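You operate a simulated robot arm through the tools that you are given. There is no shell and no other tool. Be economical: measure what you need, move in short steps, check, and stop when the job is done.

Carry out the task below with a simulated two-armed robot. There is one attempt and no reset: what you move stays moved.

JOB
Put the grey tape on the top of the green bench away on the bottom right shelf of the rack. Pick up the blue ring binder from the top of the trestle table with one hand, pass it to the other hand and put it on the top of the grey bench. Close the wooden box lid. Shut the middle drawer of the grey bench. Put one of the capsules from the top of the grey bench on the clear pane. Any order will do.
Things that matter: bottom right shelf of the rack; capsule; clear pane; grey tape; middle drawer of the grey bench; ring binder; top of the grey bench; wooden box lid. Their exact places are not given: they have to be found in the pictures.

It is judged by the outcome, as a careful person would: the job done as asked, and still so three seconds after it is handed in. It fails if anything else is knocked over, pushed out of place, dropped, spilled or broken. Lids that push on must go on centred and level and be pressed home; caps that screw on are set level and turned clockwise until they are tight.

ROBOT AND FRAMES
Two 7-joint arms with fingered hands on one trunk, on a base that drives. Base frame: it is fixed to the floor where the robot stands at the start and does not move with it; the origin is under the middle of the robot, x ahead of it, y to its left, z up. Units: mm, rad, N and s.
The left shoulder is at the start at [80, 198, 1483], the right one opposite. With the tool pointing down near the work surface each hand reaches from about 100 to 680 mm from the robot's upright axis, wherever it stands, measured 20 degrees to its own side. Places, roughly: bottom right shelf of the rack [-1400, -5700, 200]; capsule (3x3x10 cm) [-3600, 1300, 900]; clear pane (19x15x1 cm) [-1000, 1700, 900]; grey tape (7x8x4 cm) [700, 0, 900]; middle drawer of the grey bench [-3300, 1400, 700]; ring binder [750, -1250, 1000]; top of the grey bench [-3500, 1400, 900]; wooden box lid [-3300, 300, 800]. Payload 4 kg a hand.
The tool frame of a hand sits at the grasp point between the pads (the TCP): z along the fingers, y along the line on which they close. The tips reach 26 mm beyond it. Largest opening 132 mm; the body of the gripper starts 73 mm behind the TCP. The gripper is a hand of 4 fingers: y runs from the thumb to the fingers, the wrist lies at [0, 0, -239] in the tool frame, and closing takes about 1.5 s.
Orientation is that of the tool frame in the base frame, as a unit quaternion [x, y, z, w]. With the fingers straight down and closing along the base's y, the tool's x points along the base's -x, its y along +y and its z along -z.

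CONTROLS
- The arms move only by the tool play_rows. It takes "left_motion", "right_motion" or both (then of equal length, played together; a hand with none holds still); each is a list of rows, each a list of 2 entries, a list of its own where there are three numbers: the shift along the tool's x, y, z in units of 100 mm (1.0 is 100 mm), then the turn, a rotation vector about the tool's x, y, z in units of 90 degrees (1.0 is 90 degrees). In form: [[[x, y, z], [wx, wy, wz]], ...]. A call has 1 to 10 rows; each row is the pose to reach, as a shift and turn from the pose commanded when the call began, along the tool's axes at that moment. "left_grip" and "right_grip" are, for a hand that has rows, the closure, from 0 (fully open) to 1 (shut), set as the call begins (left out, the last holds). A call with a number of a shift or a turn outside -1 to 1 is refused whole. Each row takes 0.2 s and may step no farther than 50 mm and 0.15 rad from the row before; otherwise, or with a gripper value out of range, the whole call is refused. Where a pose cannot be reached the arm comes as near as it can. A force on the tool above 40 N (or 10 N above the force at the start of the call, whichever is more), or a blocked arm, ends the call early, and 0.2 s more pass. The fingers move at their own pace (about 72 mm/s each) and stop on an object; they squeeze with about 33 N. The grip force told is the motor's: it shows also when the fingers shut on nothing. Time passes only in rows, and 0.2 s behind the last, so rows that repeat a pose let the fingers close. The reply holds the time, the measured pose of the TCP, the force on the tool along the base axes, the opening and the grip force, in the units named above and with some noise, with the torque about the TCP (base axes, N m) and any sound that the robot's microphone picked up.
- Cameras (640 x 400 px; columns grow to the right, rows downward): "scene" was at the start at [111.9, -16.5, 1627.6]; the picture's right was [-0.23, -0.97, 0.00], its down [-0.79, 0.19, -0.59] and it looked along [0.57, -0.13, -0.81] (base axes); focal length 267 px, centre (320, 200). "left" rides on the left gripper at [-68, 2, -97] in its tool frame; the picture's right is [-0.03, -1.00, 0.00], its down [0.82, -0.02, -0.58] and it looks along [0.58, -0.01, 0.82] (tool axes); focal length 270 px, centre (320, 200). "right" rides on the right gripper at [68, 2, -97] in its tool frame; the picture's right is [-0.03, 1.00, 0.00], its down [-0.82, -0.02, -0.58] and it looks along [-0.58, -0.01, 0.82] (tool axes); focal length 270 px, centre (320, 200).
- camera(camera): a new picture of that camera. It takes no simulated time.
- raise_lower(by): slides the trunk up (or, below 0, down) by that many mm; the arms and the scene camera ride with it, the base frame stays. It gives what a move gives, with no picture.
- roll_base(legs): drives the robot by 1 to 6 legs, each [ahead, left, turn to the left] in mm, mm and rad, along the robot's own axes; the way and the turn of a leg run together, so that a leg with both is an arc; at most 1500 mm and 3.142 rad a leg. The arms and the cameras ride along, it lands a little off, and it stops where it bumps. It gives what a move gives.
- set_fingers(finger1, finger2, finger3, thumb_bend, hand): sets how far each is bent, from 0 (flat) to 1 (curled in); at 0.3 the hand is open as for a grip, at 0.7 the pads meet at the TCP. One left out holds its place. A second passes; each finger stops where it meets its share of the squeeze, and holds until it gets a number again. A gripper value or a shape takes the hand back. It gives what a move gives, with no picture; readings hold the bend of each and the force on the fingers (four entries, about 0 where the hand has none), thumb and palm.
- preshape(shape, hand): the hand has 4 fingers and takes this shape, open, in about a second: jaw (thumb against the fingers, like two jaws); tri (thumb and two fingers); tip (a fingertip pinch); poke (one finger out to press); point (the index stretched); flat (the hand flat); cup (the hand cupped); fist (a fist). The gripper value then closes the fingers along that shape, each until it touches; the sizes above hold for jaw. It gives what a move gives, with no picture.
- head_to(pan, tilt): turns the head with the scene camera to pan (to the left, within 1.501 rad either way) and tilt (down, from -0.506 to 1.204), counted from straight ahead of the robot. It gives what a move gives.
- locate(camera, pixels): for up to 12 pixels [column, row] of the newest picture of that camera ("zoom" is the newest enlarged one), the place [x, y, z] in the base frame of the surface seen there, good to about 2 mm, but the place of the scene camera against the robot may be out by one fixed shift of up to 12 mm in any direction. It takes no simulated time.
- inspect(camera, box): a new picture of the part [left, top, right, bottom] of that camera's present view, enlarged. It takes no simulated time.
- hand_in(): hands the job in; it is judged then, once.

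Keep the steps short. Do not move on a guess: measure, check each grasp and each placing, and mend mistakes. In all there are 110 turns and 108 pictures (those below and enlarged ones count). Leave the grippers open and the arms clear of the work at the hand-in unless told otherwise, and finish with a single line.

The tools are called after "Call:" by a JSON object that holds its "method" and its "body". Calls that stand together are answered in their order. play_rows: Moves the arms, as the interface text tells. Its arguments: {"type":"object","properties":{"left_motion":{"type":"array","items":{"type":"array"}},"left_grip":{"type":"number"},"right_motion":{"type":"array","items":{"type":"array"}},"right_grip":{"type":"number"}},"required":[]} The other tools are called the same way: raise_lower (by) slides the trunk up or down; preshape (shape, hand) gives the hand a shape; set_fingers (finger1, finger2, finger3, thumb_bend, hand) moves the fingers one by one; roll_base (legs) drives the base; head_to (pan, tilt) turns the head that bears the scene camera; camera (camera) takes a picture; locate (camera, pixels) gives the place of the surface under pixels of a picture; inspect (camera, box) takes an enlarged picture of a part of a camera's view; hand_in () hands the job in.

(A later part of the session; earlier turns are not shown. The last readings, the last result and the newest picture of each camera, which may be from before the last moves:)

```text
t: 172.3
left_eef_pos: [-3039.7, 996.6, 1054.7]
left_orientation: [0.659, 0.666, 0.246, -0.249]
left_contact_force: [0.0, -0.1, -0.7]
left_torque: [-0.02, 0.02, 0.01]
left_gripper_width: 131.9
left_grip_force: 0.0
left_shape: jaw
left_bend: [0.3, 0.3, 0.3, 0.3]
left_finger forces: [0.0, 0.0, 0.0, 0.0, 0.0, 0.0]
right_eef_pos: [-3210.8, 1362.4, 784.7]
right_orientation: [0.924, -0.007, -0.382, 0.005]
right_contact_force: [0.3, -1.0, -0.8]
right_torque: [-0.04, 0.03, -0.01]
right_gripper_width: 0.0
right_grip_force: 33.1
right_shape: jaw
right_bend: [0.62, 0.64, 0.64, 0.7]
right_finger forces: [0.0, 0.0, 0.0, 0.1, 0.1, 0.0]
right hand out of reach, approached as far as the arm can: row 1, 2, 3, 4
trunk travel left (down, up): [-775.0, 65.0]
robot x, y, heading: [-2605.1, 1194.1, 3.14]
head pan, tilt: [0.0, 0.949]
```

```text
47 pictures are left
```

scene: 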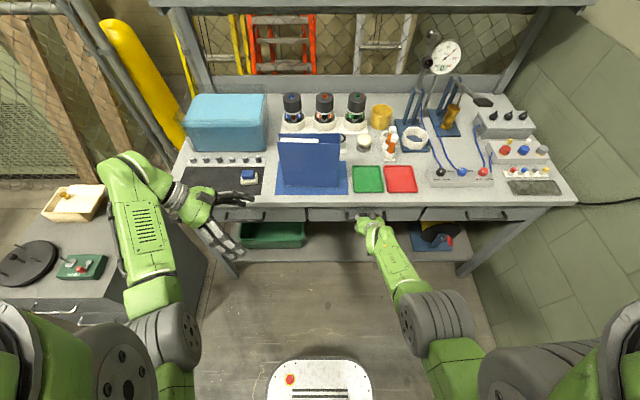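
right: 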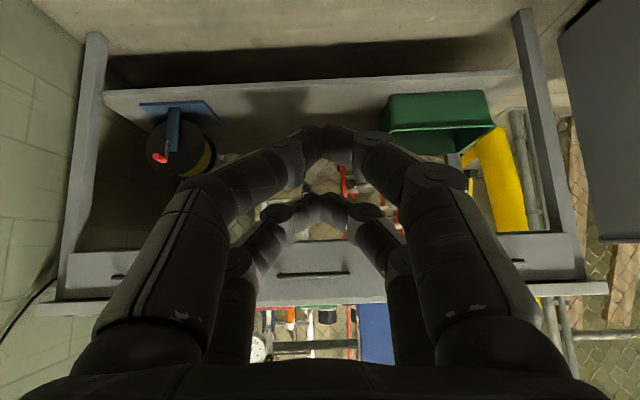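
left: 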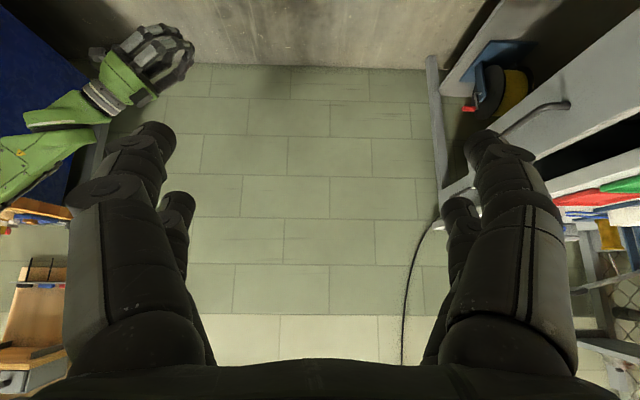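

Call:
{"method": "locate", "body": {"camera": "scene", "pixels": [[325, 214], [335, 218], [405, 214], [270, 213], [290, 216], [440, 215], [500, 213], [410, 210]]}}

Call:
{"method": "inspect", "body": {"camera": "scene", "box": [210, 190, 560, 250]}}

```text
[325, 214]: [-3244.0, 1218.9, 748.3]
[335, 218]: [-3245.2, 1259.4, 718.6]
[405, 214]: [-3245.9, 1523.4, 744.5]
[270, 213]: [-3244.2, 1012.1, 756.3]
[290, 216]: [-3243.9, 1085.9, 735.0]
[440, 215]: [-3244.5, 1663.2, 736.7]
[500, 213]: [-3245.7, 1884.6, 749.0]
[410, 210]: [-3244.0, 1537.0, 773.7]
```

```text
1.83 times, centred on (385, 220) of scene
```

zoom: 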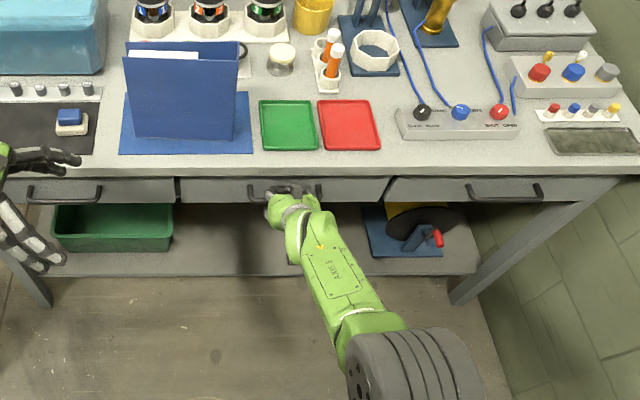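

The middle drawer is flush with its neighbours (all x≈-3244). I back off, raise the trunk, and turn the right hand upright again.

Call:
{"method": "roll_base", "body": {"legs": [[-300, 0, 0]]}}

Call:
{"method": "raise_lower", "body": {"by": 60}}

Call:
{"method": "play_rows", "body": {"right_motion": [[[-0.2, 0, -0.2], [0, 0.085, 0]], [[-0.4, 0, -0.4], [0, 0.17, 0]], [[-0.55, 0, -0.55], [0, 0.255, 0]], [[-0.7, 0, -0.7], [0, 0.34, 0]], [[-0.7, 0, -0.7], [0, 0.42, 0]], [[-0.7, 0, -0.7], [0, 0.5, 0]]], "right_grip": 0}}

Call:
{"method": "camera", "body": {"camera": "scene"}}

```text
t: 174.3
left_eef_pos: [-2741.7, 995.7, 1055.0]
left_orientation: [0.659, 0.665, 0.248, -0.249]
left_contact_force: [-0.1, -0.2, 0.1]
left_torque: [0.0, -0.01, -0.01]
left_gripper_width: 132.4
left_grip_force: 0.1
left_shape: jaw
left_bend: [0.3, 0.3, 0.3, 0.3]
left_finger forces: [0.0, 0.0, 0.1, 0.1, 0.0, 0.0]
right_eef_pos: [-2908.1, 1364.3, 783.5]
right_orientation: [0.925, -0.01, -0.38, 0.004]
right_contact_force: [0.2, 0.6, -0.1]
right_torque: [-0.01, 0.01, -0.02]
right_gripper_width: 0.0
right_grip_force: 33.1
right_shape: jaw
right_bend: [0.62, 0.64, 0.64, 0.7]
right_finger forces: [0.0, 0.0, 0.0, 0.0, 0.0, 0.0]
trunk travel left (down, up): [-775.0, 65.0]
robot x, y, heading: [-2305.0, 1198.4, 3.131]
head pan, tilt: [0.0, 0.949]
```

```text
t: 175.3
left_eef_pos: [-2738.6, 997.1, 1115.8]
left_orientation: [0.66, 0.665, 0.246, -0.249]
left_contact_force: [0.6, 0.3, 0.0]
left_torque: [0.0, 0.0, -0.01]
left_gripper_width: 132.1
left_grip_force: 0.0
left_shape: jaw
left_bend: [0.3, 0.3, 0.3, 0.3]
left_finger forces: [0.1, 0.0, 0.0, 0.0, 0.0, 0.0]
right_eef_pos: [-2905.7, 1364.7, 844.3]
right_orientation: [0.924, -0.009, -0.381, 0.004]
right_contact_force: [-0.4, 0.0, -1.2]
right_torque: [0.0, 0.01, 0.02]
right_gripper_width: 0.0
right_grip_force: 33.0
right_shape: jaw
right_bend: [0.62, 0.64, 0.64, 0.7]
right_finger forces: [0.0, 0.0, 0.1, 0.0, 0.1, 0.0]
trunk travel left (down, up): [-835.0, 5.0]
robot x, y, heading: [-2301.6, 1193.5, 3.134]
head pan, tilt: [0.0, 0.949]
```

```text
t: 176.8
left_eef_pos: [-2739.4, 995.3, 1116.2]
left_orientation: [0.66, 0.665, 0.247, -0.248]
left_contact_force: [-0.2, -0.5, -0.6]
left_torque: [0.02, -0.01, -0.01]
left_gripper_width: 132.0
left_grip_force: 0.0
left_shape: jaw
left_bend: [0.3, 0.3, 0.3, 0.3]
left_finger forces: [0.0, 0.0, 0.0, 0.0, 0.0, 0.0]
right_eef_pos: [-2909.8, 1366.0, 943.2]
right_orientation: [1.0, -0.007, 0.003, 0.008]
right_contact_force: [-0.6, 0.7, -0.2]
right_torque: [0.04, 0.01, 0.0]
right_gripper_width: 131.7
right_grip_force: 0.1
right_shape: jaw
right_bend: [0.3, 0.3, 0.3, 0.3]
right_finger forces: [0.0, 0.0, 0.0, 0.0, 0.0, 0.0]
right hand out of reach, approached as far as the arm can: row 1
trunk travel left (down, up): [-835.0, 5.0]
robot x, y, heading: [-2301.3, 1192.9, 3.131]
head pan, tilt: [0.0, 0.949]
```

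```text
45 pictures are left
```

scene: 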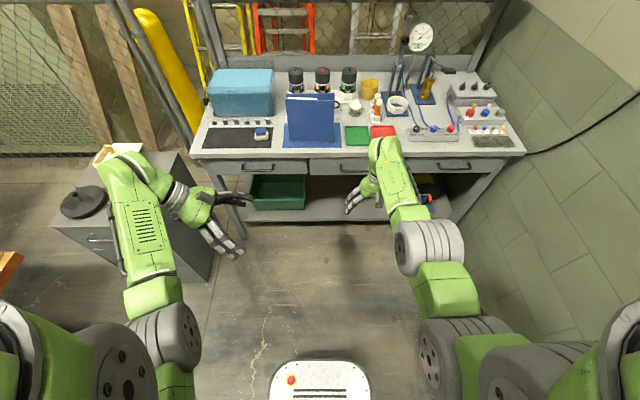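

The drawer stays shut and the right hand is upright. I raise it 100 mm and draw it back 60 mm, then drive so that it comes over the tubes.

Call:
{"method": "play_rows", "body": {"right_motion": [[[0.2, 0, -0.33], [0, 0, 0]], [[0.4, 0, -0.67], [0, 0, 0]], [[0.6, 0, -1], [0, 0, 0]]]}}

Call:
{"method": "roll_base", "body": {"legs": [[380, -95, 0]]}}

Call:
{"method": "camera", "body": {"camera": "right"}}

```text
t: 177.6
left_eef_pos: [-2738.7, 995.5, 1116.5]
left_orientation: [0.659, 0.665, 0.246, -0.25]
left_contact_force: [-0.4, -0.8, -0.3]
left_torque: [-0.03, 0.0, -0.01]
left_gripper_width: 132.3
left_grip_force: 0.1
left_shape: jaw
left_bend: [0.3, 0.3, 0.3, 0.3]
left_finger forces: [0.0, 0.0, 0.1, 0.0, 0.0, 0.0]
right_eef_pos: [-2847.6, 1366.7, 1044.9]
right_orientation: [1.0, -0.008, 0.002, 0.007]
right_contact_force: [-0.3, -0.2, 1.1]
right_torque: [0.0, -0.02, -0.01]
right_gripper_width: 132.0
right_grip_force: 0.1
right_shape: jaw
right_bend: [0.3, 0.3, 0.3, 0.3]
right_finger forces: [0.0, 0.0, 0.0, 0.1, 0.0, 0.0]
trunk travel left (down, up): [-835.0, 5.0]
robot x, y, heading: [-2302.2, 1193.4, 3.132]
head pan, tilt: [0.0, 0.949]
```

```text
t: 180.0
left_eef_pos: [-3118.2, 1096.5, 1116.6]
left_orientation: [0.661, 0.663, 0.247, -0.249]
left_contact_force: [-0.6, 0.2, 0.0]
left_torque: [0.0, 0.03, 0.02]
left_gripper_width: 132.0
left_grip_force: 0.0
left_shape: jaw
left_bend: [0.3, 0.3, 0.3, 0.3]
left_finger forces: [0.0, 0.0, 0.0, 0.0, 0.0, 0.1]
right_eef_pos: [-3227.7, 1467.5, 1045.7]
right_orientation: [1.0, -0.008, 0.001, 0.007]
right_contact_force: [-0.8, -0.1, 0.1]
right_torque: [0.01, 0.05, 0.01]
right_gripper_width: 132.1
right_grip_force: 0.0
right_shape: jaw
right_bend: [0.3, 0.3, 0.3, 0.3]
right_finger forces: [0.0, 0.0, 0.0, 0.1, 0.0, 0.1]
trunk travel left (down, up): [-835.0, 5.0]
robot x, y, heading: [-2685.2, 1295.7, 3.127]
head pan, tilt: [0.0, 0.949]
```

```text
44 pictures are left
```

right: 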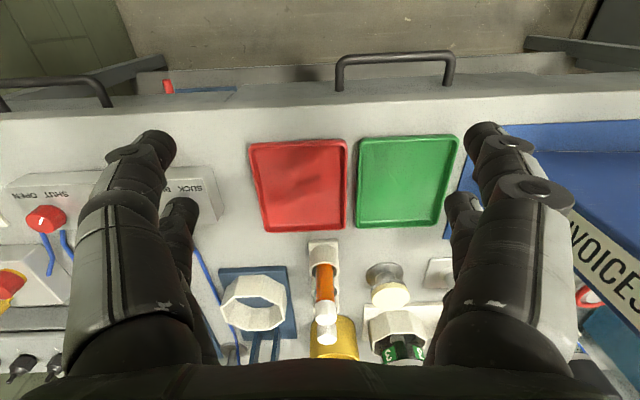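

Measure the tubes with this camera. Also my left hand would come over the binder, so I pull it back and outwards first.

Call:
{"method": "locate", "body": {"camera": "right", "pixels": [[325, 318], [326, 310], [325, 295], [317, 280], [335, 280], [325, 270], [325, 338], [313, 255], [337, 255], [324, 244], [288, 310], [388, 290]]}}

Call:
{"method": "play_rows", "body": {"left_motion": [[[-0.2, 0.33, -0.18], [0, 0, 0]], [[-0.4, 0.67, -0.36], [0, 0, 0]], [[-0.6, 1, -0.53], [0, 0, 0]]]}}

Call:
{"method": "inspect", "body": {"camera": "right", "box": [220, 220, 420, 370]}}

```text
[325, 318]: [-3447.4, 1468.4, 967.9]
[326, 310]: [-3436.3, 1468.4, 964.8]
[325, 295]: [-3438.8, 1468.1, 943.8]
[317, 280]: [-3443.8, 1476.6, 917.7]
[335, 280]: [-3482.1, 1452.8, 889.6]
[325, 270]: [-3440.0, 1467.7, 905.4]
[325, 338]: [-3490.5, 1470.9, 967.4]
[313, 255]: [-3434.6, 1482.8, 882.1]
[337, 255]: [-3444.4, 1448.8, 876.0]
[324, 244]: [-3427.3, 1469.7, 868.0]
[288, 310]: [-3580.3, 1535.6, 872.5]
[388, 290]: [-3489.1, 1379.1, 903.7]
```

```text
t: 180.8
left_eef_pos: [-3058.3, 1050.6, 1055.7]
left_orientation: [0.661, 0.663, 0.247, -0.248]
left_contact_force: [-0.1, 0.8, 0.4]
left_torque: [-0.01, -0.01, -0.01]
left_gripper_width: 132.0
left_grip_force: 0.0
left_shape: jaw
left_bend: [0.3, 0.3, 0.3, 0.3]
left_finger forces: [0.0, 0.0, 0.0, 0.0, 0.0, 0.1]
left hand out of reach, approached as far as the arm can: row 1, 2, 3
right_eef_pos: [-3230.1, 1469.0, 1043.4]
right_orientation: [1.0, -0.009, 0.001, 0.007]
right_contact_force: [-0.9, 0.4, -0.1]
right_torque: [0.0, -0.02, -0.02]
right_gripper_width: 132.0
right_grip_force: 0.0
right_shape: jaw
right_bend: [0.3, 0.3, 0.3, 0.3]
right_finger forces: [0.1, 0.0, 0.0, 0.0, 0.0, 0.0]
trunk travel left (down, up): [-835.0, 5.0]
robot x, y, heading: [-2686.5, 1295.7, 3.125]
head pan, tilt: [0.0, 0.949]
```

```text
2.67 times, centred on (320, 295) of right
```

zoom: 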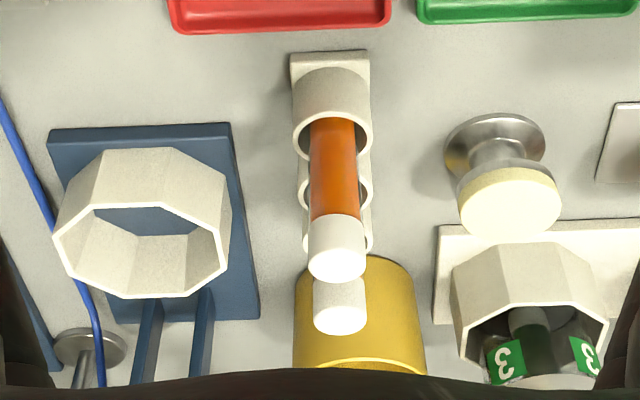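

Front tube axis ≈(-3450,1468), top z 968; second tube 45 mm behind. I drive 120 mm ahead, extend the arm 95 mm and look from above before descending.

Call:
{"method": "roll_base", "body": {"legs": [[118, 3, 0]]}}

Call:
{"method": "play_rows", "body": {"right_motion": [[[-0.32, 0, 0], [0, 0, 0]], [[-0.64, 0, 0], [0, 0, 0]], [[-0.95, 0, 0], [0, 0, 0]]]}}

Call:
{"method": "camera", "body": {"camera": "right"}}

```text
t: 182.1
left_eef_pos: [-3173.6, 1049.3, 1055.7]
left_orientation: [0.662, 0.663, 0.245, -0.251]
left_contact_force: [-0.3, 0.7, -0.3]
left_torque: [-0.01, 0.03, 0.02]
left_gripper_width: 131.7
left_grip_force: 0.1
left_shape: jaw
left_bend: [0.3, 0.3, 0.3, 0.3]
left_finger forces: [0.0, 0.1, 0.1, 0.1, 0.1, 0.0]
right_eef_pos: [-3343.6, 1466.9, 1046.6]
right_orientation: [1.0, -0.01, -0.001, 0.008]
right_contact_force: [0.0, 0.5, 0.3]
right_torque: [-0.02, 0.03, 0.04]
right_gripper_width: 131.9
right_grip_force: 0.0
right_shape: jaw
right_bend: [0.3, 0.3, 0.3, 0.3]
right_finger forces: [0.0, 0.1, 0.0, 0.1, 0.0, 0.0]
trunk travel left (down, up): [-835.0, 5.0]
robot x, y, heading: [-2805.9, 1291.6, 3.123]
head pan, tilt: [0.0, 0.949]
```

```text
t: 182.9
left_eef_pos: [-3180.8, 1050.1, 1054.4]
left_orientation: [0.661, 0.664, 0.247, -0.249]
left_contact_force: [0.1, -0.7, -0.6]
left_torque: [0.01, -0.02, 0.02]
left_gripper_width: 131.8
left_grip_force: 0.0
left_shape: jaw
left_bend: [0.3, 0.3, 0.3, 0.3]
left_finger forces: [0.0, 0.0, 0.0, 0.1, 0.0, 0.0]
right_eef_pos: [-3443.7, 1469.2, 1044.0]
right_orientation: [1.0, -0.01, 0.003, 0.007]
right_contact_force: [0.2, 0.4, -0.3]
right_torque: [0.03, 0.0, 0.02]
right_gripper_width: 131.5
right_grip_force: 0.1
right_shape: jaw
right_bend: [0.3, 0.3, 0.3, 0.3]
right_finger forces: [0.1, 0.0, 0.0, 0.1, 0.1, 0.0]
trunk travel left (down, up): [-835.0, 5.0]
robot x, y, heading: [-2808.3, 1294.0, 3.122]
head pan, tilt: [0.0, 0.949]
```

```text
42 pictures are left
```

right: 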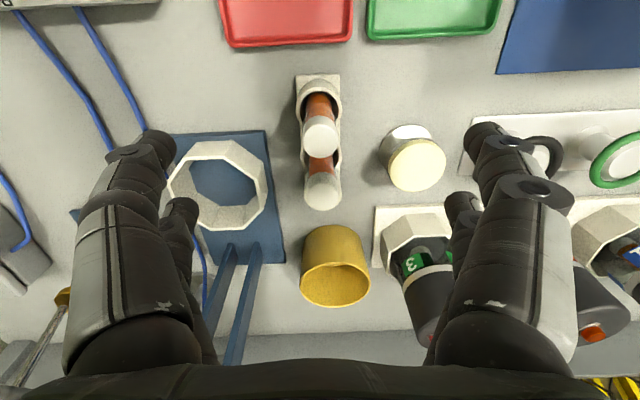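

Call:
{"method": "locate", "body": {"camera": "right", "pixels": [[320, 140], [306, 138], [334, 138], [320, 124], [322, 195], [410, 165], [240, 260]]}}

Call:
{"method": "play_rows", "body": {"right_motion": [[[0, 0, 0], [0, 0, 0]], [[0, 0, 0], [0, 0, 0]], [[0, 0, 0.2], [0, 0, 0]], [[0, 0, 0.4], [0, 0, 0]]], "right_grip": 0.4}}

Call:
{"method": "camera", "body": {"camera": "right"}}

```text
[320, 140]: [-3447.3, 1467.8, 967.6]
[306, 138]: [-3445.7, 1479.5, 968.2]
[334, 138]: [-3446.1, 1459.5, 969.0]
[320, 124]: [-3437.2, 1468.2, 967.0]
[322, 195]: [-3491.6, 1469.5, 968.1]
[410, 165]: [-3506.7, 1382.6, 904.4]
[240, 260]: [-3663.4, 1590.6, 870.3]
```

```text
t: 183.9
left_eef_pos: [-3178.9, 1049.3, 1055.8]
left_orientation: [0.661, 0.664, 0.246, -0.249]
left_contact_force: [0.5, -0.5, -0.1]
left_torque: [-0.02, 0.01, 0.02]
left_gripper_width: 131.9
left_grip_force: 0.1
left_shape: jaw
left_bend: [0.3, 0.3, 0.3, 0.3]
left_finger forces: [0.1, 0.1, 0.1, 0.0, 0.0, 0.0]
right_eef_pos: [-3443.2, 1469.0, 1002.0]
right_orientation: [1.0, -0.009, 0.002, 0.007]
right_contact_force: [0.6, 0.2, 0.8]
right_torque: [0.01, 0.0, 0.01]
right_gripper_width: 79.8
right_grip_force: 0.0
right_shape: jaw
right_bend: [0.71, 0.71, 0.71, 0.7]
right_finger forces: [0.0, 0.0, 0.1, 0.0, 0.1, 0.1]
trunk travel left (down, up): [-835.0, 5.0]
robot x, y, heading: [-2804.5, 1291.8, 3.128]
head pan, tilt: [0.0, 0.949]
```

```text
41 pictures are left
```

right: 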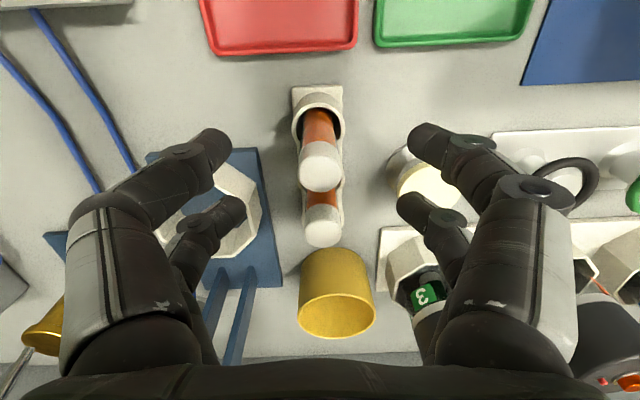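

In jaw shape the finger pairs would straddle the tube and crowd its neighbour. I raise 60 mm and try the fingertip-pinch shape, then look.

Call:
{"method": "play_rows", "body": {"right_motion": [[[0, 0, -0.3], [0, 0, 0]], [[0, 0, -0.6], [0, 0, 0]]]}}

Call:
{"method": "preshape", "body": {"hand": "right", "shape": "tip"}}

Call:
{"method": "camera", "body": {"camera": "right"}}

```text
t: 184.5
left_eef_pos: [-3178.7, 1050.4, 1054.1]
left_orientation: [0.661, 0.663, 0.248, -0.248]
left_contact_force: [0.8, 0.1, -0.1]
left_torque: [-0.02, 0.03, 0.01]
left_gripper_width: 132.3
left_grip_force: 0.1
left_shape: jaw
left_bend: [0.3, 0.3, 0.3, 0.3]
left_finger forces: [0.0, 0.0, 0.0, 0.1, 0.1, 0.0]
right_eef_pos: [-3443.6, 1470.2, 1061.5]
right_orientation: [1.0, -0.01, 0.002, 0.007]
right_contact_force: [0.2, -0.3, -0.2]
right_torque: [0.02, 0.0, 0.0]
right_gripper_width: 79.9
right_grip_force: 0.1
right_shape: jaw
right_bend: [0.71, 0.71, 0.71, 0.7]
right_finger forces: [0.0, 0.0, 0.1, 0.0, 0.0, 0.0]
trunk travel left (down, up): [-835.0, 5.0]
robot x, y, heading: [-2802.9, 1289.3, 3.127]
head pan, tilt: [0.0, 0.949]
```

```text
t: 185.4
left_eef_pos: [-3177.7, 1049.7, 1055.5]
left_orientation: [0.661, 0.664, 0.247, -0.249]
left_contact_force: [0.4, 1.2, 0.1]
left_torque: [0.01, -0.01, 0.01]
left_gripper_width: 132.1
left_grip_force: 0.0
left_shape: jaw
left_bend: [0.3, 0.3, 0.3, 0.3]
left_finger forces: [0.0, 0.0, 0.0, 0.1, 0.0, 0.0]
right_eef_pos: [-3444.4, 1469.3, 1060.8]
right_orientation: [1.0, -0.01, 0.002, 0.009]
right_contact_force: [-0.5, -0.1, -0.5]
right_torque: [0.02, -0.03, 0.04]
right_gripper_width: 132.1
right_grip_force: 0.0
right_shape: tip
right_bend: [0.3, 0.3, 0.3, 0.3]
right_finger forces: [0.1, 0.1, 0.0, 0.0, 0.0, 0.1]
trunk travel left (down, up): [-835.0, 5.0]
robot x, y, heading: [-2804.7, 1288.5, 3.126]
head pan, tilt: [0.0, 0.949]
```

```text
40 pictures are left
```

right: 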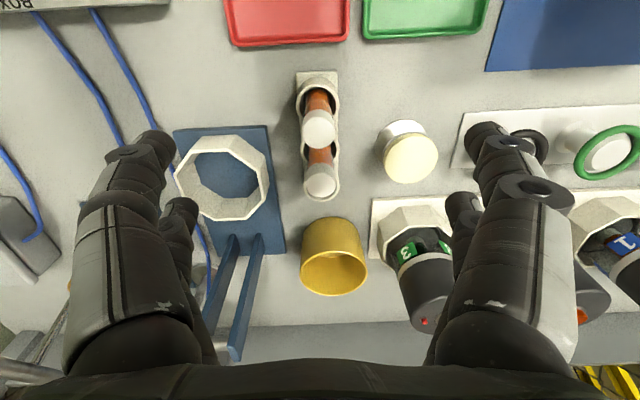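

The tip shape looks the same when open. I go back to jaw and instead align only the far finger pair with the front tube (TCP 20 mm nearer to me), keeping clear of the second tube.

Call:
{"method": "preshape", "body": {"hand": "right", "shape": "jaw"}}

Call:
{"method": "play_rows", "body": {"right_motion": [[[0.17, 0, 0], [0, 0, 0]], [[0.17, 0, 0], [0, 0, 0]], [[0.17, 0, 0.3], [0, 0, 0]], [[0.17, 0, 0.6], [0, 0, 0]], [[0.17, 0, 0.75], [0, 0, 0]]], "right_grip": 0.45}}

Call:
{"method": "camera", "body": {"camera": "right"}}

```text
t: 186.3
left_eef_pos: [-3179.6, 1050.1, 1054.1]
left_orientation: [0.661, 0.664, 0.247, -0.248]
left_contact_force: [-0.2, 0.3, -0.7]
left_torque: [0.0, -0.02, 0.0]
left_gripper_width: 132.0
left_grip_force: 0.1
left_shape: jaw
left_bend: [0.3, 0.3, 0.3, 0.3]
left_finger forces: [0.1, 0.0, 0.0, 0.0, 0.0, 0.0]
right_eef_pos: [-3443.1, 1468.4, 1060.7]
right_orientation: [1.0, -0.01, 0.002, 0.008]
right_contact_force: [0.1, -0.3, 0.4]
right_torque: [-0.03, 0.03, 0.01]
right_gripper_width: 131.8
right_grip_force: 0.1
right_shape: jaw
right_bend: [0.3, 0.3, 0.3, 0.3]
right_finger forces: [0.0, 0.0, 0.1, 0.0, 0.0, 0.1]
trunk travel left (down, up): [-835.0, 5.0]
robot x, y, heading: [-2808.1, 1295.0, 3.122]
head pan, tilt: [0.0, 0.949]
```

```text
t: 187.5
left_eef_pos: [-3179.4, 1050.7, 1055.2]
left_orientation: [0.661, 0.664, 0.247, -0.248]
left_contact_force: [-0.4, -0.3, -0.7]
left_torque: [0.02, 0.0, -0.02]
left_gripper_width: 131.8
left_grip_force: 0.1
left_shape: jaw
left_bend: [0.3, 0.3, 0.3, 0.3]
left_finger forces: [0.0, 0.0, 0.1, 0.0, 0.0, 0.1]
right_eef_pos: [-3427.8, 1469.7, 987.5]
right_orientation: [1.0, -0.01, 0.001, 0.007]
right_contact_force: [-0.2, -0.6, 0.3]
right_torque: [0.0, 0.03, -0.03]
right_gripper_width: 73.0
right_grip_force: 0.1
right_shape: jaw
right_bend: [0.72, 0.72, 0.72, 0.7]
right_finger forces: [0.0, 0.0, 0.0, 0.0, 0.0, 0.1]
trunk travel left (down, up): [-835.0, 5.0]
robot x, y, heading: [-2805.9, 1289.7, 3.125]
head pan, tilt: [0.0, 0.949]
```

```text
39 pictures are left
```

right: 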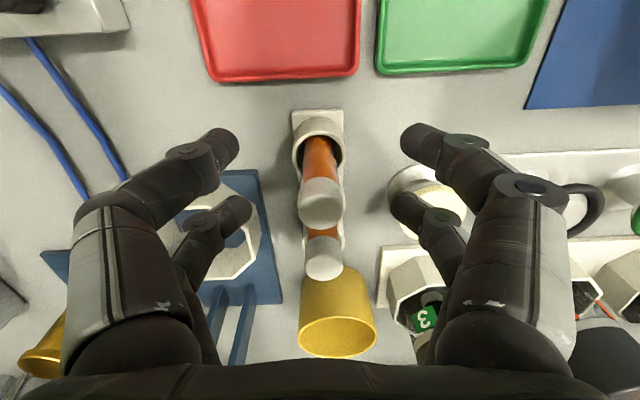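

The far finger pair (row ≈208) is level with the front cap. I go down 46 mm and close.

Call:
{"method": "play_rows", "body": {"right_motion": [[[0, 0, 0.25], [0, 0, 0]], [[0, 0, 0.46], [0, 0, 0]]]}}

Call:
{"method": "play_rows", "body": {"right_motion": [[[0, 0, 0], [0, 0, 0]], [[0, 0, 0], [0, 0, 0]], [[0, 0, 0], [0, 0, 0]], [[0, 0, 0], [0, 0, 0]], [[0, 0, 0], [0, 0, 0]], [[0, 0, 0], [0, 0, 0]]], "right_grip": 1}}

Call:
{"method": "camera", "body": {"camera": "right"}}

```text
t: 188.1
left_eef_pos: [-3180.2, 1051.4, 1055.5]
left_orientation: [0.661, 0.663, 0.247, -0.249]
left_contact_force: [-0.2, -0.8, -0.2]
left_torque: [0.0, 0.01, 0.02]
left_gripper_width: 131.9
left_grip_force: 0.0
left_shape: jaw
left_bend: [0.3, 0.3, 0.3, 0.3]
left_finger forces: [0.1, 0.0, 0.1, 0.0, 0.1, 0.0]
right_eef_pos: [-3427.5, 1469.7, 941.6]
right_orientation: [1.0, -0.01, 0.002, 0.008]
right_contact_force: [0.2, 0.1, -0.1]
right_torque: [0.02, 0.0, 0.02]
right_gripper_width: 73.1
right_grip_force: 0.0
right_shape: jaw
right_bend: [0.72, 0.72, 0.72, 0.7]
right_finger forces: [0.0, 0.0, 0.1, 0.0, 0.0, 0.0]
trunk travel left (down, up): [-835.0, 5.0]
robot x, y, heading: [-2804.7, 1290.4, 3.126]
head pan, tilt: [0.0, 0.949]
```

```text
t: 189.5
left_eef_pos: [-3179.1, 1050.4, 1053.7]
left_orientation: [0.661, 0.663, 0.247, -0.249]
left_contact_force: [0.0, -0.2, 0.0]
left_torque: [-0.01, 0.02, 0.0]
left_gripper_width: 132.0
left_grip_force: 0.1
left_shape: jaw
left_bend: [0.3, 0.3, 0.3, 0.3]
left_finger forces: [0.0, 0.0, 0.0, 0.1, 0.0, 0.0]
right_eef_pos: [-3427.2, 1468.6, 941.6]
right_orientation: [1.0, -0.01, 0.002, 0.008]
right_contact_force: [-0.6, -0.1, 0.0]
right_torque: [0.02, 0.0, -0.02]
right_gripper_width: 0.0
right_grip_force: 33.2
right_shape: jaw
right_bend: [0.61, 0.73, 0.73, 0.7]
right_finger forces: [0.0, 28.3, 28.5, 0.1, 0.1, 0.0]
trunk travel left (down, up): [-835.0, 5.0]
robot x, y, heading: [-2808.0, 1288.9, 3.126]
head pan, tilt: [0.0, 0.949]
```

```text
38 pictures are left
```

right: 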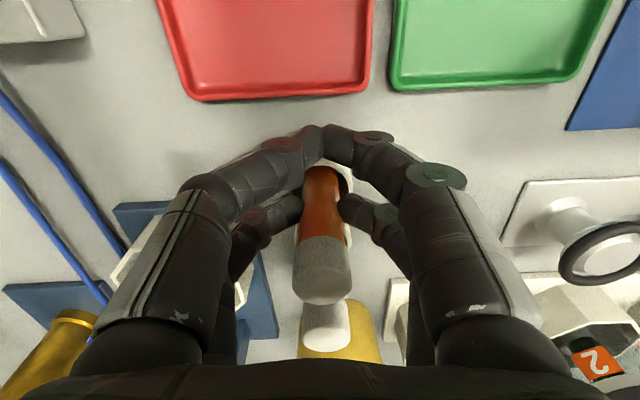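

Fingers 2 and 3 hold the tube at 28 N. I lift 100 mm straight up and check.

Call:
{"method": "play_rows", "body": {"right_motion": [[[0, 0, -0.25], [0, 0, 0]], [[0, 0, -0.5], [0, 0, 0]], [[0, 0, -0.75], [0, 0, 0]], [[0, 0, -1], [0, 0, 0]]]}}

Call:
{"method": "camera", "body": {"camera": "right"}}

```text
t: 190.5
left_eef_pos: [-3178.9, 1050.5, 1055.8]
left_orientation: [0.661, 0.664, 0.247, -0.248]
left_contact_force: [-0.1, -0.3, -0.1]
left_torque: [0.03, 0.02, -0.03]
left_gripper_width: 132.0
left_grip_force: 0.0
left_shape: jaw
left_bend: [0.3, 0.3, 0.3, 0.3]
left_finger forces: [0.0, 0.0, 0.1, 0.0, 0.0, 0.0]
right_eef_pos: [-3426.6, 1468.7, 1042.9]
right_orientation: [1.0, -0.01, 0.002, 0.008]
right_contact_force: [0.7, 0.5, -0.2]
right_torque: [-0.01, -0.02, 0.01]
right_gripper_width: 0.0
right_grip_force: 33.2
right_shape: jaw
right_bend: [0.61, 0.73, 0.73, 0.7]
right_finger forces: [0.1, 28.3, 28.6, 0.0, 0.0, 0.0]
trunk travel left (down, up): [-835.0, 5.0]
robot x, y, heading: [-2806.7, 1288.0, 3.129]
head pan, tilt: [0.0, 0.949]
```

```text
37 pictures are left
```

right: 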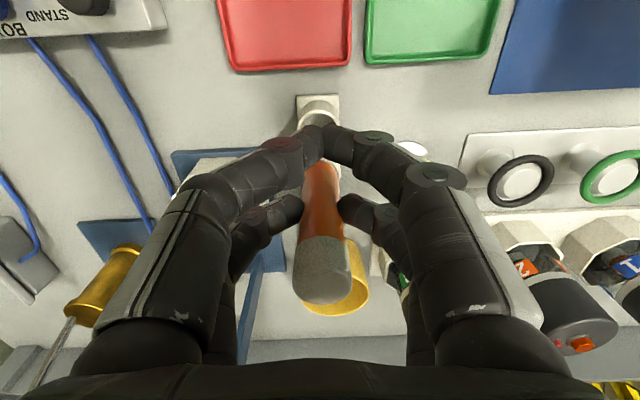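

The capsule is held. I back off, move to free floor, turn to face the bench on the +y wall where the pane should be, and look.

Call:
{"method": "roll_base", "body": {"legs": [[-450, 0, 0], [0, 650, 0], [0, 0, -1.557], [0, -1250, 0]]}}

Call:
{"method": "head_to", "body": {"pan": 0, "tilt": 0.6}}

Call:
{"method": "camera", "body": {"camera": "scene"}}

```text
t: 205.9
left_eef_pos: [-1387.7, 1017.8, 1055.0]
left_orientation: [0.937, 0.01, 0.35, -0.004]
left_contact_force: [0.1, -1.0, 0.1]
left_torque: [0.02, -0.01, -0.03]
left_gripper_width: 132.1
left_grip_force: 0.1
left_shape: jaw
left_bend: [0.3, 0.3, 0.3, 0.3]
left_finger forces: [0.0, 0.0, 0.0, 0.0, 0.0, 0.0]
right_eef_pos: [-972.1, 1272.8, 1041.5]
right_orientation: [-0.706, 0.708, 0.004, -0.006]
right_contact_force: [-0.1, -0.3, 0.0]
right_torque: [0.0, -0.02, 0.01]
right_gripper_width: 0.0
right_grip_force: 32.8
right_shape: jaw
right_bend: [0.61, 0.73, 0.73, 0.7]
right_finger forces: [0.0, 27.9, 24.7, 0.0, 0.0, 0.1]
trunk travel left (down, up): [-835.0, 5.0]
robot x, y, heading: [-1141.5, 649.8, 1.571]
head pan, tilt: [0.0, 0.949]
```

```text
t: 206.8
left_eef_pos: [-1386.3, 1018.9, 1055.3]
left_orientation: [0.937, 0.01, 0.349, -0.005]
left_contact_force: [0.0, 0.0, 0.6]
left_torque: [-0.02, -0.02, -0.01]
left_gripper_width: 132.1
left_grip_force: 0.0
left_shape: jaw
left_bend: [0.3, 0.3, 0.3, 0.3]
left_finger forces: [0.1, 0.0, 0.0, 0.0, 0.0, 0.0]
right_eef_pos: [-971.5, 1272.0, 1042.3]
right_orientation: [-0.707, 0.708, 0.005, -0.007]
right_contact_force: [1.0, 0.4, 0.3]
right_torque: [0.0, -0.01, 0.0]
right_gripper_width: 0.0
right_grip_force: 33.2
right_shape: jaw
right_bend: [0.61, 0.73, 0.73, 0.7]
right_finger forces: [0.0, 27.9, 24.8, 0.0, 0.0, 0.0]
trunk travel left (down, up): [-835.0, 5.0]
robot x, y, heading: [-1138.7, 645.2, 1.571]
head pan, tilt: [0.0, 0.6]
```

```text
36 pictures are left
```

scene: 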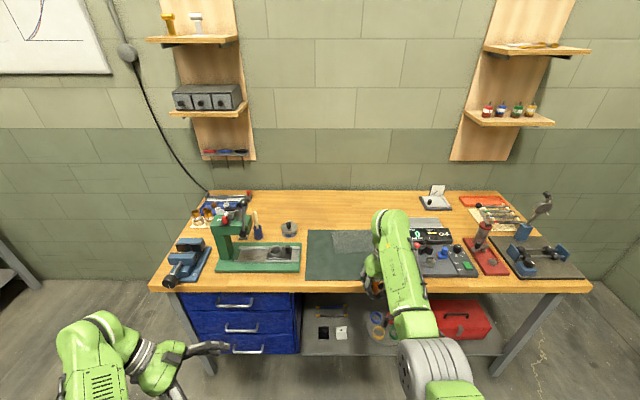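

Call:
{"method": "inspect", "body": {"camera": "scene", "box": [290, 200, 490, 310]}}

Call:
{"method": "camera", "body": {"camera": "right"}}

Call:
{"method": "locate", "body": {"camera": "scene", "pixels": [[335, 235], [370, 235], [332, 252], [374, 252], [352, 242], [320, 270], [311, 240], [340, 281], [288, 228]]}}

```text
3.20 times, centred on (390, 255) of scene
```

zoom: 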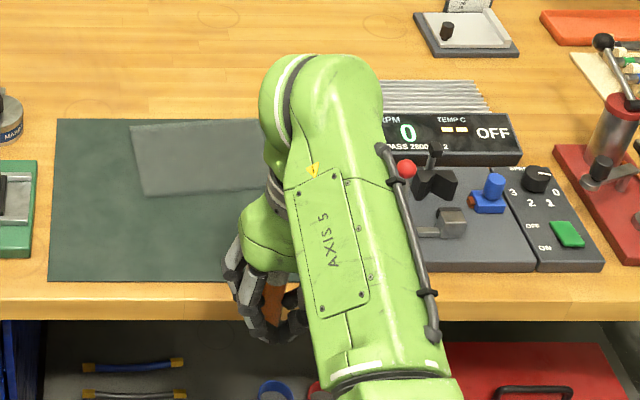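

```text
34 pictures are left
```

right: 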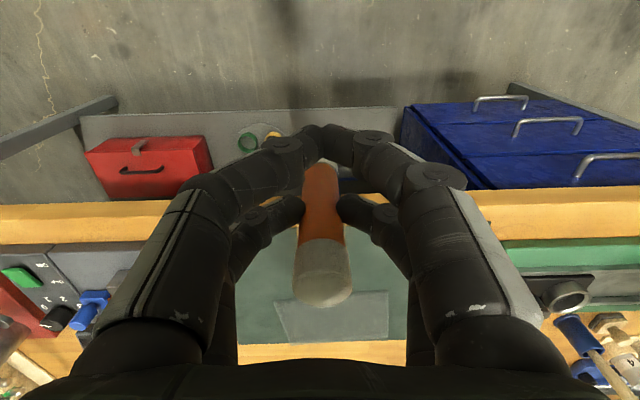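

```text
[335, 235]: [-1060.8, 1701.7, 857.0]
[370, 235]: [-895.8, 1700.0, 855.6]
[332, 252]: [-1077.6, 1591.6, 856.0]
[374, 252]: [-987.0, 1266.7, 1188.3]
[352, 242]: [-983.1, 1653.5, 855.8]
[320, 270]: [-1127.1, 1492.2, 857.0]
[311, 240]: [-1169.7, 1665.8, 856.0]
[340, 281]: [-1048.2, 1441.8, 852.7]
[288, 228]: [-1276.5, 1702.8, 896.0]
```

The clear pane lies on the dark green mat; I measure its corners with the right camera.

Call:
{"method": "locate", "body": {"camera": "right", "pixels": [[276, 304], [388, 294], [387, 336], [291, 340], [335, 325], [360, 310], [300, 320], [250, 300], [395, 350]]}}

Call:
{"method": "inspect", "body": {"camera": "right", "box": [220, 130, 420, 360]}}

```text
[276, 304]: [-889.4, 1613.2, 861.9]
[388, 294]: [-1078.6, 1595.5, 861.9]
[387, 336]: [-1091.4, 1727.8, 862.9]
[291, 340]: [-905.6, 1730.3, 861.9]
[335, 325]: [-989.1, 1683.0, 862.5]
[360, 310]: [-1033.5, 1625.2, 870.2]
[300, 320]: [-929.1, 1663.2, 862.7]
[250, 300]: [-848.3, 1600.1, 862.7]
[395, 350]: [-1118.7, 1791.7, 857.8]
```

```text
1.74 times, centred on (320, 245) of right
```

zoom: 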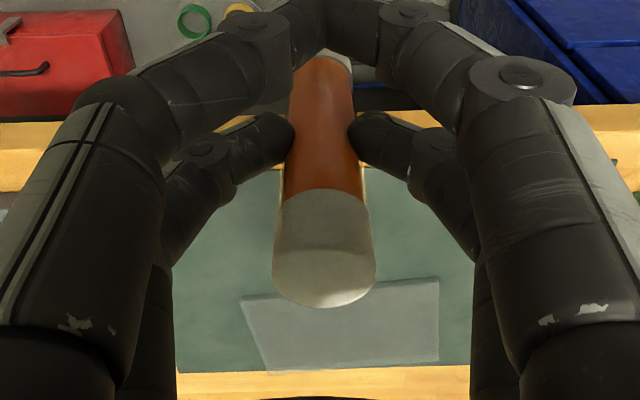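

The pane's centre is ≈(-990,1668), its top ≈z 870. I drive ahead 376 mm, 16 mm left, at the present height (capsule bottom ≈ z 968).

Call:
{"method": "roll_base", "body": {"legs": [[376, 16, 0]]}}

Call:
{"method": "camera", "body": {"camera": "right"}}

```text
t: 209.1
left_eef_pos: [-1401.8, 1389.6, 1055.8]
left_orientation: [0.937, 0.008, 0.35, -0.005]
left_contact_force: [1.2, 0.4, 0.2]
left_torque: [0.05, 0.02, 0.01]
left_gripper_width: 131.9
left_grip_force: 0.1
left_shape: jaw
left_bend: [0.3, 0.3, 0.3, 0.3]
left_finger forces: [0.0, 0.0, 0.1, 0.0, 0.0, 0.0]
right_eef_pos: [-986.0, 1643.8, 1042.8]
right_orientation: [-0.706, 0.708, 0.006, -0.006]
right_contact_force: [-1.0, -0.5, 0.2]
right_torque: [0.01, -0.02, 0.01]
right_gripper_width: 0.0
right_grip_force: 32.6
right_shape: jaw
right_bend: [0.61, 0.73, 0.73, 0.7]
right_finger forces: [0.0, 28.0, 24.7, 0.1, 0.0, 0.0]
trunk travel left (down, up): [-835.0, 5.0]
robot x, y, heading: [-1155.0, 1019.1, 1.573]
head pan, tilt: [0.0, 0.6]
```

```text
32 pictures are left
```

right: 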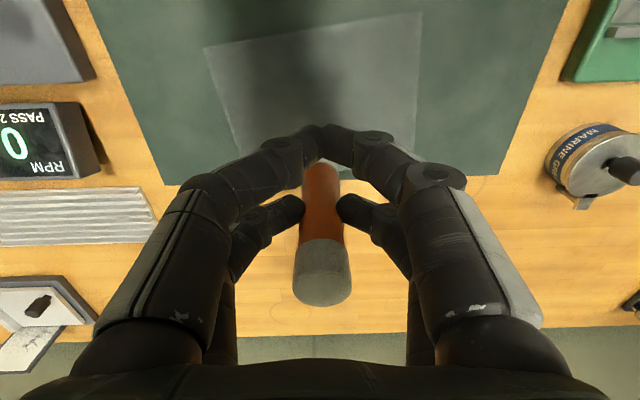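

Call:
{"method": "locate", "body": {"camera": "right", "pixels": [[205, 50], [420, 15], [412, 140], [236, 148], [320, 60], [260, 100], [380, 100], [150, 40]]}}

Call:
{"method": "play_rows", "body": {"right_motion": [[[0, 0, 0.3], [0, 0, 0]], [[0, 0, 0.6], [0, 0, 0]], [[0, 0, 0.82], [0, 0, 0]]]}}

Call:
{"method": "camera", "body": {"camera": "right"}}

Call:
{"method": "inspect", "body": {"camera": "scene", "box": [290, 200, 470, 330]}}

```text
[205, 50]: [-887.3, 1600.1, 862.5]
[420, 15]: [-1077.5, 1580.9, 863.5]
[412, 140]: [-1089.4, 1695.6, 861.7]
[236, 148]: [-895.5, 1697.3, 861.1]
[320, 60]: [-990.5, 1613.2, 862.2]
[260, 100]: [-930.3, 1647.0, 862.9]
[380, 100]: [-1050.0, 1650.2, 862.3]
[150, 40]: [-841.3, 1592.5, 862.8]
```

```text
t: 209.9
left_eef_pos: [-1402.0, 1391.5, 1054.4]
left_orientation: [0.937, 0.009, 0.35, -0.004]
left_contact_force: [0.8, 0.2, 0.5]
left_torque: [0.0, 0.0, -0.03]
left_gripper_width: 131.9
left_grip_force: 0.0
left_shape: jaw
left_bend: [0.3, 0.3, 0.3, 0.3]
left_finger forces: [0.1, 0.1, 0.0, 0.1, 0.0, 0.1]
right_eef_pos: [-987.1, 1647.2, 961.0]
right_orientation: [-0.706, 0.708, 0.004, -0.006]
right_contact_force: [-0.5, -0.7, 0.2]
right_torque: [0.01, -0.01, 0.01]
right_gripper_width: 0.0
right_grip_force: 32.9
right_shape: jaw
right_bend: [0.61, 0.73, 0.73, 0.7]
right_finger forces: [0.0, 27.6, 25.1, 0.1, 0.0, 0.1]
trunk travel left (down, up): [-835.0, 5.0]
robot x, y, heading: [-1156.6, 1022.1, 1.571]
head pan, tilt: [0.0, 0.6]
```

```text
31 pictures are left
```

right: 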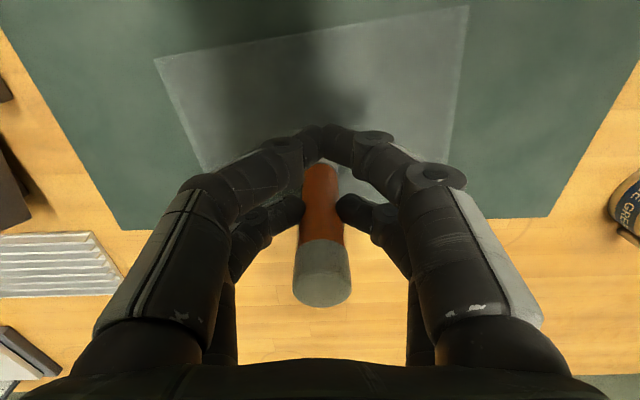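

```text
3.08 times, centred on (380, 265) of scene
```

zoom: 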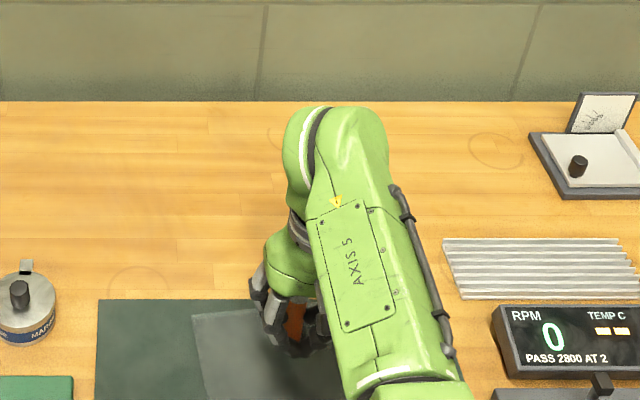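

The capsule is above the pane's centre (-987,1667). I lower 14 mm, then small steps while watching force.

Call:
{"method": "play_rows", "body": {"right_motion": [[[0, 0, 0.07], [0, 0, 0]], [[0, 0, 0.14], [0, 0, 0]]]}}

Call:
{"method": "play_rows", "body": {"right_motion": [[[0, 0, 0.015], [0, 0, 0]], [[0, 0, 0.03], [0, 0, 0]]]}}

```text
t: 210.5
left_eef_pos: [-1401.6, 1391.9, 1054.8]
left_orientation: [0.936, 0.009, 0.351, -0.004]
left_contact_force: [-0.7, 0.3, -0.3]
left_torque: [-0.02, 0.0, -0.02]
left_gripper_width: 132.0
left_grip_force: 0.0
left_shape: jaw
left_bend: [0.3, 0.3, 0.3, 0.3]
left_finger forces: [0.1, 0.1, 0.1, 0.0, 0.1, 0.0]
right_eef_pos: [-987.9, 1645.2, 946.1]
right_orientation: [-0.706, 0.708, 0.005, -0.006]
right_contact_force: [-0.7, 0.2, -0.6]
right_torque: [0.02, 0.01, -0.01]
right_gripper_width: 0.0
right_grip_force: 33.0
right_shape: jaw
right_bend: [0.61, 0.73, 0.73, 0.7]
right_finger forces: [0.1, 27.6, 25.1, 0.0, 0.0, 0.1]
trunk travel left (down, up): [-835.0, 5.0]
robot x, y, heading: [-1151.7, 1023.1, 1.571]
head pan, tilt: [0.0, 0.6]
```

```text
t: 211.1
left_eef_pos: [-1401.5, 1391.4, 1055.9]
left_orientation: [0.937, 0.009, 0.349, -0.004]
left_contact_force: [0.0, -0.3, -0.8]
left_torque: [-0.02, -0.02, -0.03]
left_gripper_width: 132.2
left_grip_force: 0.1
left_shape: jaw
left_bend: [0.3, 0.3, 0.3, 0.3]
left_finger forces: [0.1, 0.0, 0.1, 0.1, 0.0, 0.1]
right_eef_pos: [-987.9, 1645.8, 941.9]
right_orientation: [-0.706, 0.708, 0.004, -0.007]
right_contact_force: [0.6, -0.2, 1.6]
right_torque: [0.02, 0.0, -0.03]
right_gripper_width: 0.0
right_grip_force: 32.6
right_shape: jaw
right_bend: [0.61, 0.73, 0.73, 0.7]
right_finger forces: [0.0, 27.8, 25.5, 0.0, 0.0, 0.1]
trunk travel left (down, up): [-835.0, 5.0]
robot x, y, heading: [-1159.1, 1024.9, 1.577]
head pan, tilt: [0.0, 0.6]
```

Call:
{"method": "play_rows", "body": {"right_motion": [[[0, 0, 0.02], [0, 0, 0]], [[0, 0, 0.02], [0, 0, 0]]]}}

Call:
{"method": "inspect", "body": {"camera": "scene", "box": [340, 270, 410, 320]}}

```text
t: 211.7
left_eef_pos: [-1402.5, 1392.2, 1054.8]
left_orientation: [0.937, 0.009, 0.35, -0.005]
left_contact_force: [-0.1, 0.0, 0.3]
left_torque: [-0.05, 0.01, 0.03]
left_gripper_width: 132.3
left_grip_force: 0.1
left_shape: jaw
left_bend: [0.3, 0.3, 0.3, 0.3]
left_finger forces: [0.1, 0.1, 0.1, 0.0, 0.0, 0.0]
right_eef_pos: [-987.7, 1645.2, 941.8]
right_orientation: [-0.706, 0.709, 0.004, -0.007]
right_contact_force: [-0.1, -0.7, 4.8]
right_torque: [0.1, -0.02, -0.01]
right_gripper_width: 0.0
right_grip_force: 32.8
right_shape: jaw
right_bend: [0.61, 0.73, 0.73, 0.7]
right_finger forces: [0.0, 29.4, 27.2, 0.2, 0.0, 0.0]
trunk travel left (down, up): [-835.0, 5.0]
robot x, y, heading: [-1156.2, 1021.7, 1.57]
head pan, tilt: [0.0, 0.6]
```

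```text
8.00 times, centred on (375, 295) of scene
```

zoom: 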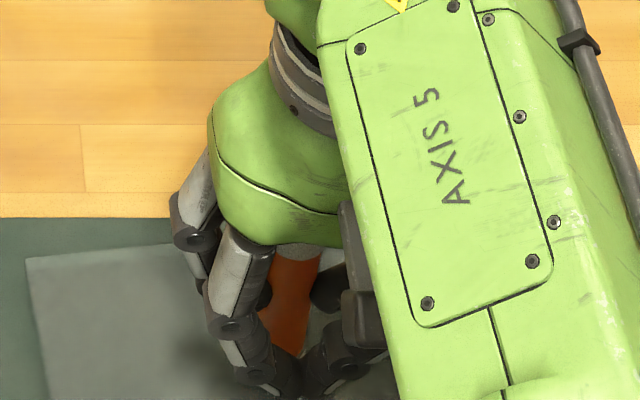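

Contact: 4.8 N upwards and the hand stopped descending. I open only partly (≈45 mm) so that the fingers still guard the tube, and look.

Call:
{"method": "play_rows", "body": {"right_motion": [[[0, 0, 0], [0, 0, 0]], [[0, 0, 0], [0, 0, 0]], [[0, 0, 0], [0, 0, 0]], [[0, 0, 0], [0, 0, 0]], [[0, 0, 0], [0, 0, 0]]], "right_grip": 0.66}}

Call:
{"method": "camera", "body": {"camera": "right"}}

```text
t: 212.9
left_eef_pos: [-1402.7, 1392.5, 1054.2]
left_orientation: [0.937, 0.01, 0.35, -0.004]
left_contact_force: [-0.8, 0.4, -0.2]
left_torque: [-0.01, -0.03, 0.01]
left_gripper_width: 132.0
left_grip_force: 0.1
left_shape: jaw
left_bend: [0.3, 0.3, 0.3, 0.3]
left_finger forces: [0.0, 0.1, 0.0, 0.0, 0.1, 0.0]
right_eef_pos: [-987.8, 1645.6, 939.9]
right_orientation: [-0.706, 0.708, 0.004, -0.007]
right_contact_force: [-0.6, -0.2, 0.2]
right_torque: [0.02, -0.01, 0.01]
right_gripper_width: 44.4
right_grip_force: 0.1
right_shape: jaw
right_bend: [0.74, 0.74, 0.74, 0.7]
right_finger forces: [0.0, 0.0, 0.0, 0.0, 0.1, 0.0]
trunk travel left (down, up): [-835.0, 5.0]
robot x, y, heading: [-1157.3, 1019.8, 1.579]
head pan, tilt: [0.0, 0.6]
```

```text
28 pictures are left
```

right: 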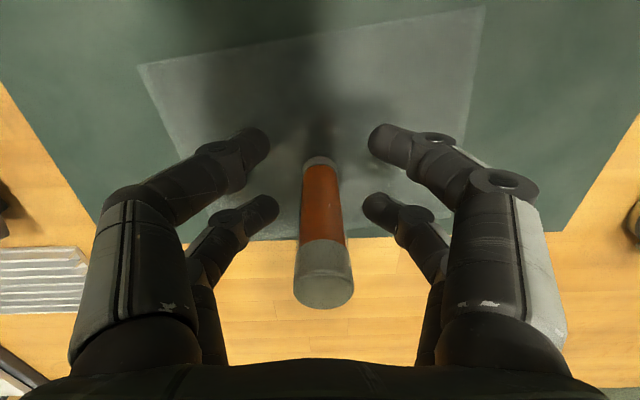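

The tube stands by itself on the pane. I open fully, then rise straight up.

Call:
{"method": "play_rows", "body": {"right_motion": [[[0, 0, 0], [0, 0, 0]], [[0, 0, 0], [0, 0, 0]], [[0, 0, 0], [0, 0, 0]], [[0, 0, -0.1], [0, 0, 0]], [[0, 0, -0.4], [0, 0, 0]], [[0, 0, -0.7], [0, 0, 0]], [[0, 0, -1], [0, 0, 0]]], "right_grip": 0.2}}

Call:
{"method": "roll_base", "body": {"legs": [[-350, 0, 0]]}}

Call:
{"method": "camera", "body": {"camera": "right"}}

```text
t: 214.5
left_eef_pos: [-1402.5, 1391.8, 1055.2]
left_orientation: [0.937, 0.009, 0.35, -0.004]
left_contact_force: [0.2, -0.1, -0.1]
left_torque: [0.02, -0.01, 0.03]
left_gripper_width: 132.0
left_grip_force: 0.0
left_shape: jaw
left_bend: [0.3, 0.3, 0.3, 0.3]
left_finger forces: [0.1, 0.0, 0.1, 0.0, 0.0, 0.1]
right_eef_pos: [-987.5, 1648.0, 1040.6]
right_orientation: [-0.706, 0.708, 0.004, -0.006]
right_contact_force: [-0.6, 0.3, 0.3]
right_torque: [0.0, 0.02, 0.0]
right_gripper_width: 105.3
right_grip_force: 0.1
right_shape: jaw
right_bend: [0.59, 0.59, 0.59, 0.45]
right_finger forces: [0.0, 0.1, 0.1, 0.1, 0.1, 0.0]
trunk travel left (down, up): [-835.0, 5.0]
robot x, y, heading: [-1153.2, 1026.1, 1.574]
head pan, tilt: [0.0, 0.6]
```

```text
t: 216.8
left_eef_pos: [-1401.2, 1052.3, 1054.1]
left_orientation: [0.937, 0.007, 0.35, -0.001]
left_contact_force: [-0.3, 0.3, 1.0]
left_torque: [-0.02, 0.04, -0.02]
left_gripper_width: 132.0
left_grip_force: 0.1
left_shape: jaw
left_bend: [0.3, 0.3, 0.3, 0.3]
left_finger forces: [0.0, 0.0, 0.0, 0.0, 0.0, 0.1]
right_eef_pos: [-986.1, 1305.6, 1037.5]
right_orientation: [-0.704, 0.71, 0.004, -0.007]
right_contact_force: [-0.8, 0.1, -0.5]
right_torque: [0.01, 0.01, 0.01]
right_gripper_width: 105.3
right_grip_force: 0.0
right_shape: jaw
right_bend: [0.59, 0.59, 0.59, 0.45]
right_finger forces: [0.1, 0.1, 0.1, 0.0, 0.1, 0.1]
trunk travel left (down, up): [-835.0, 5.0]
robot x, y, heading: [-1155.6, 676.7, 1.567]
head pan, tilt: [0.0, 0.6]
```

```text
27 pictures are left
```

right: 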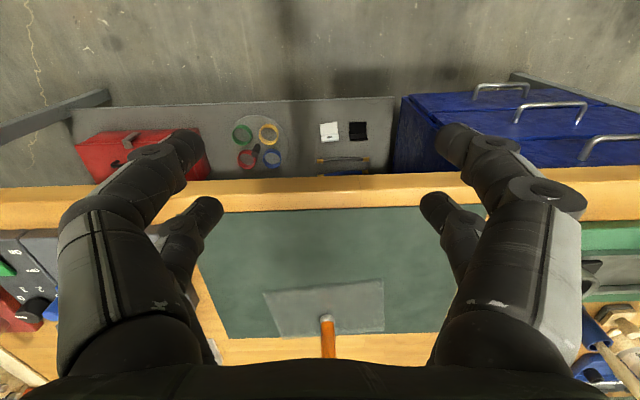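

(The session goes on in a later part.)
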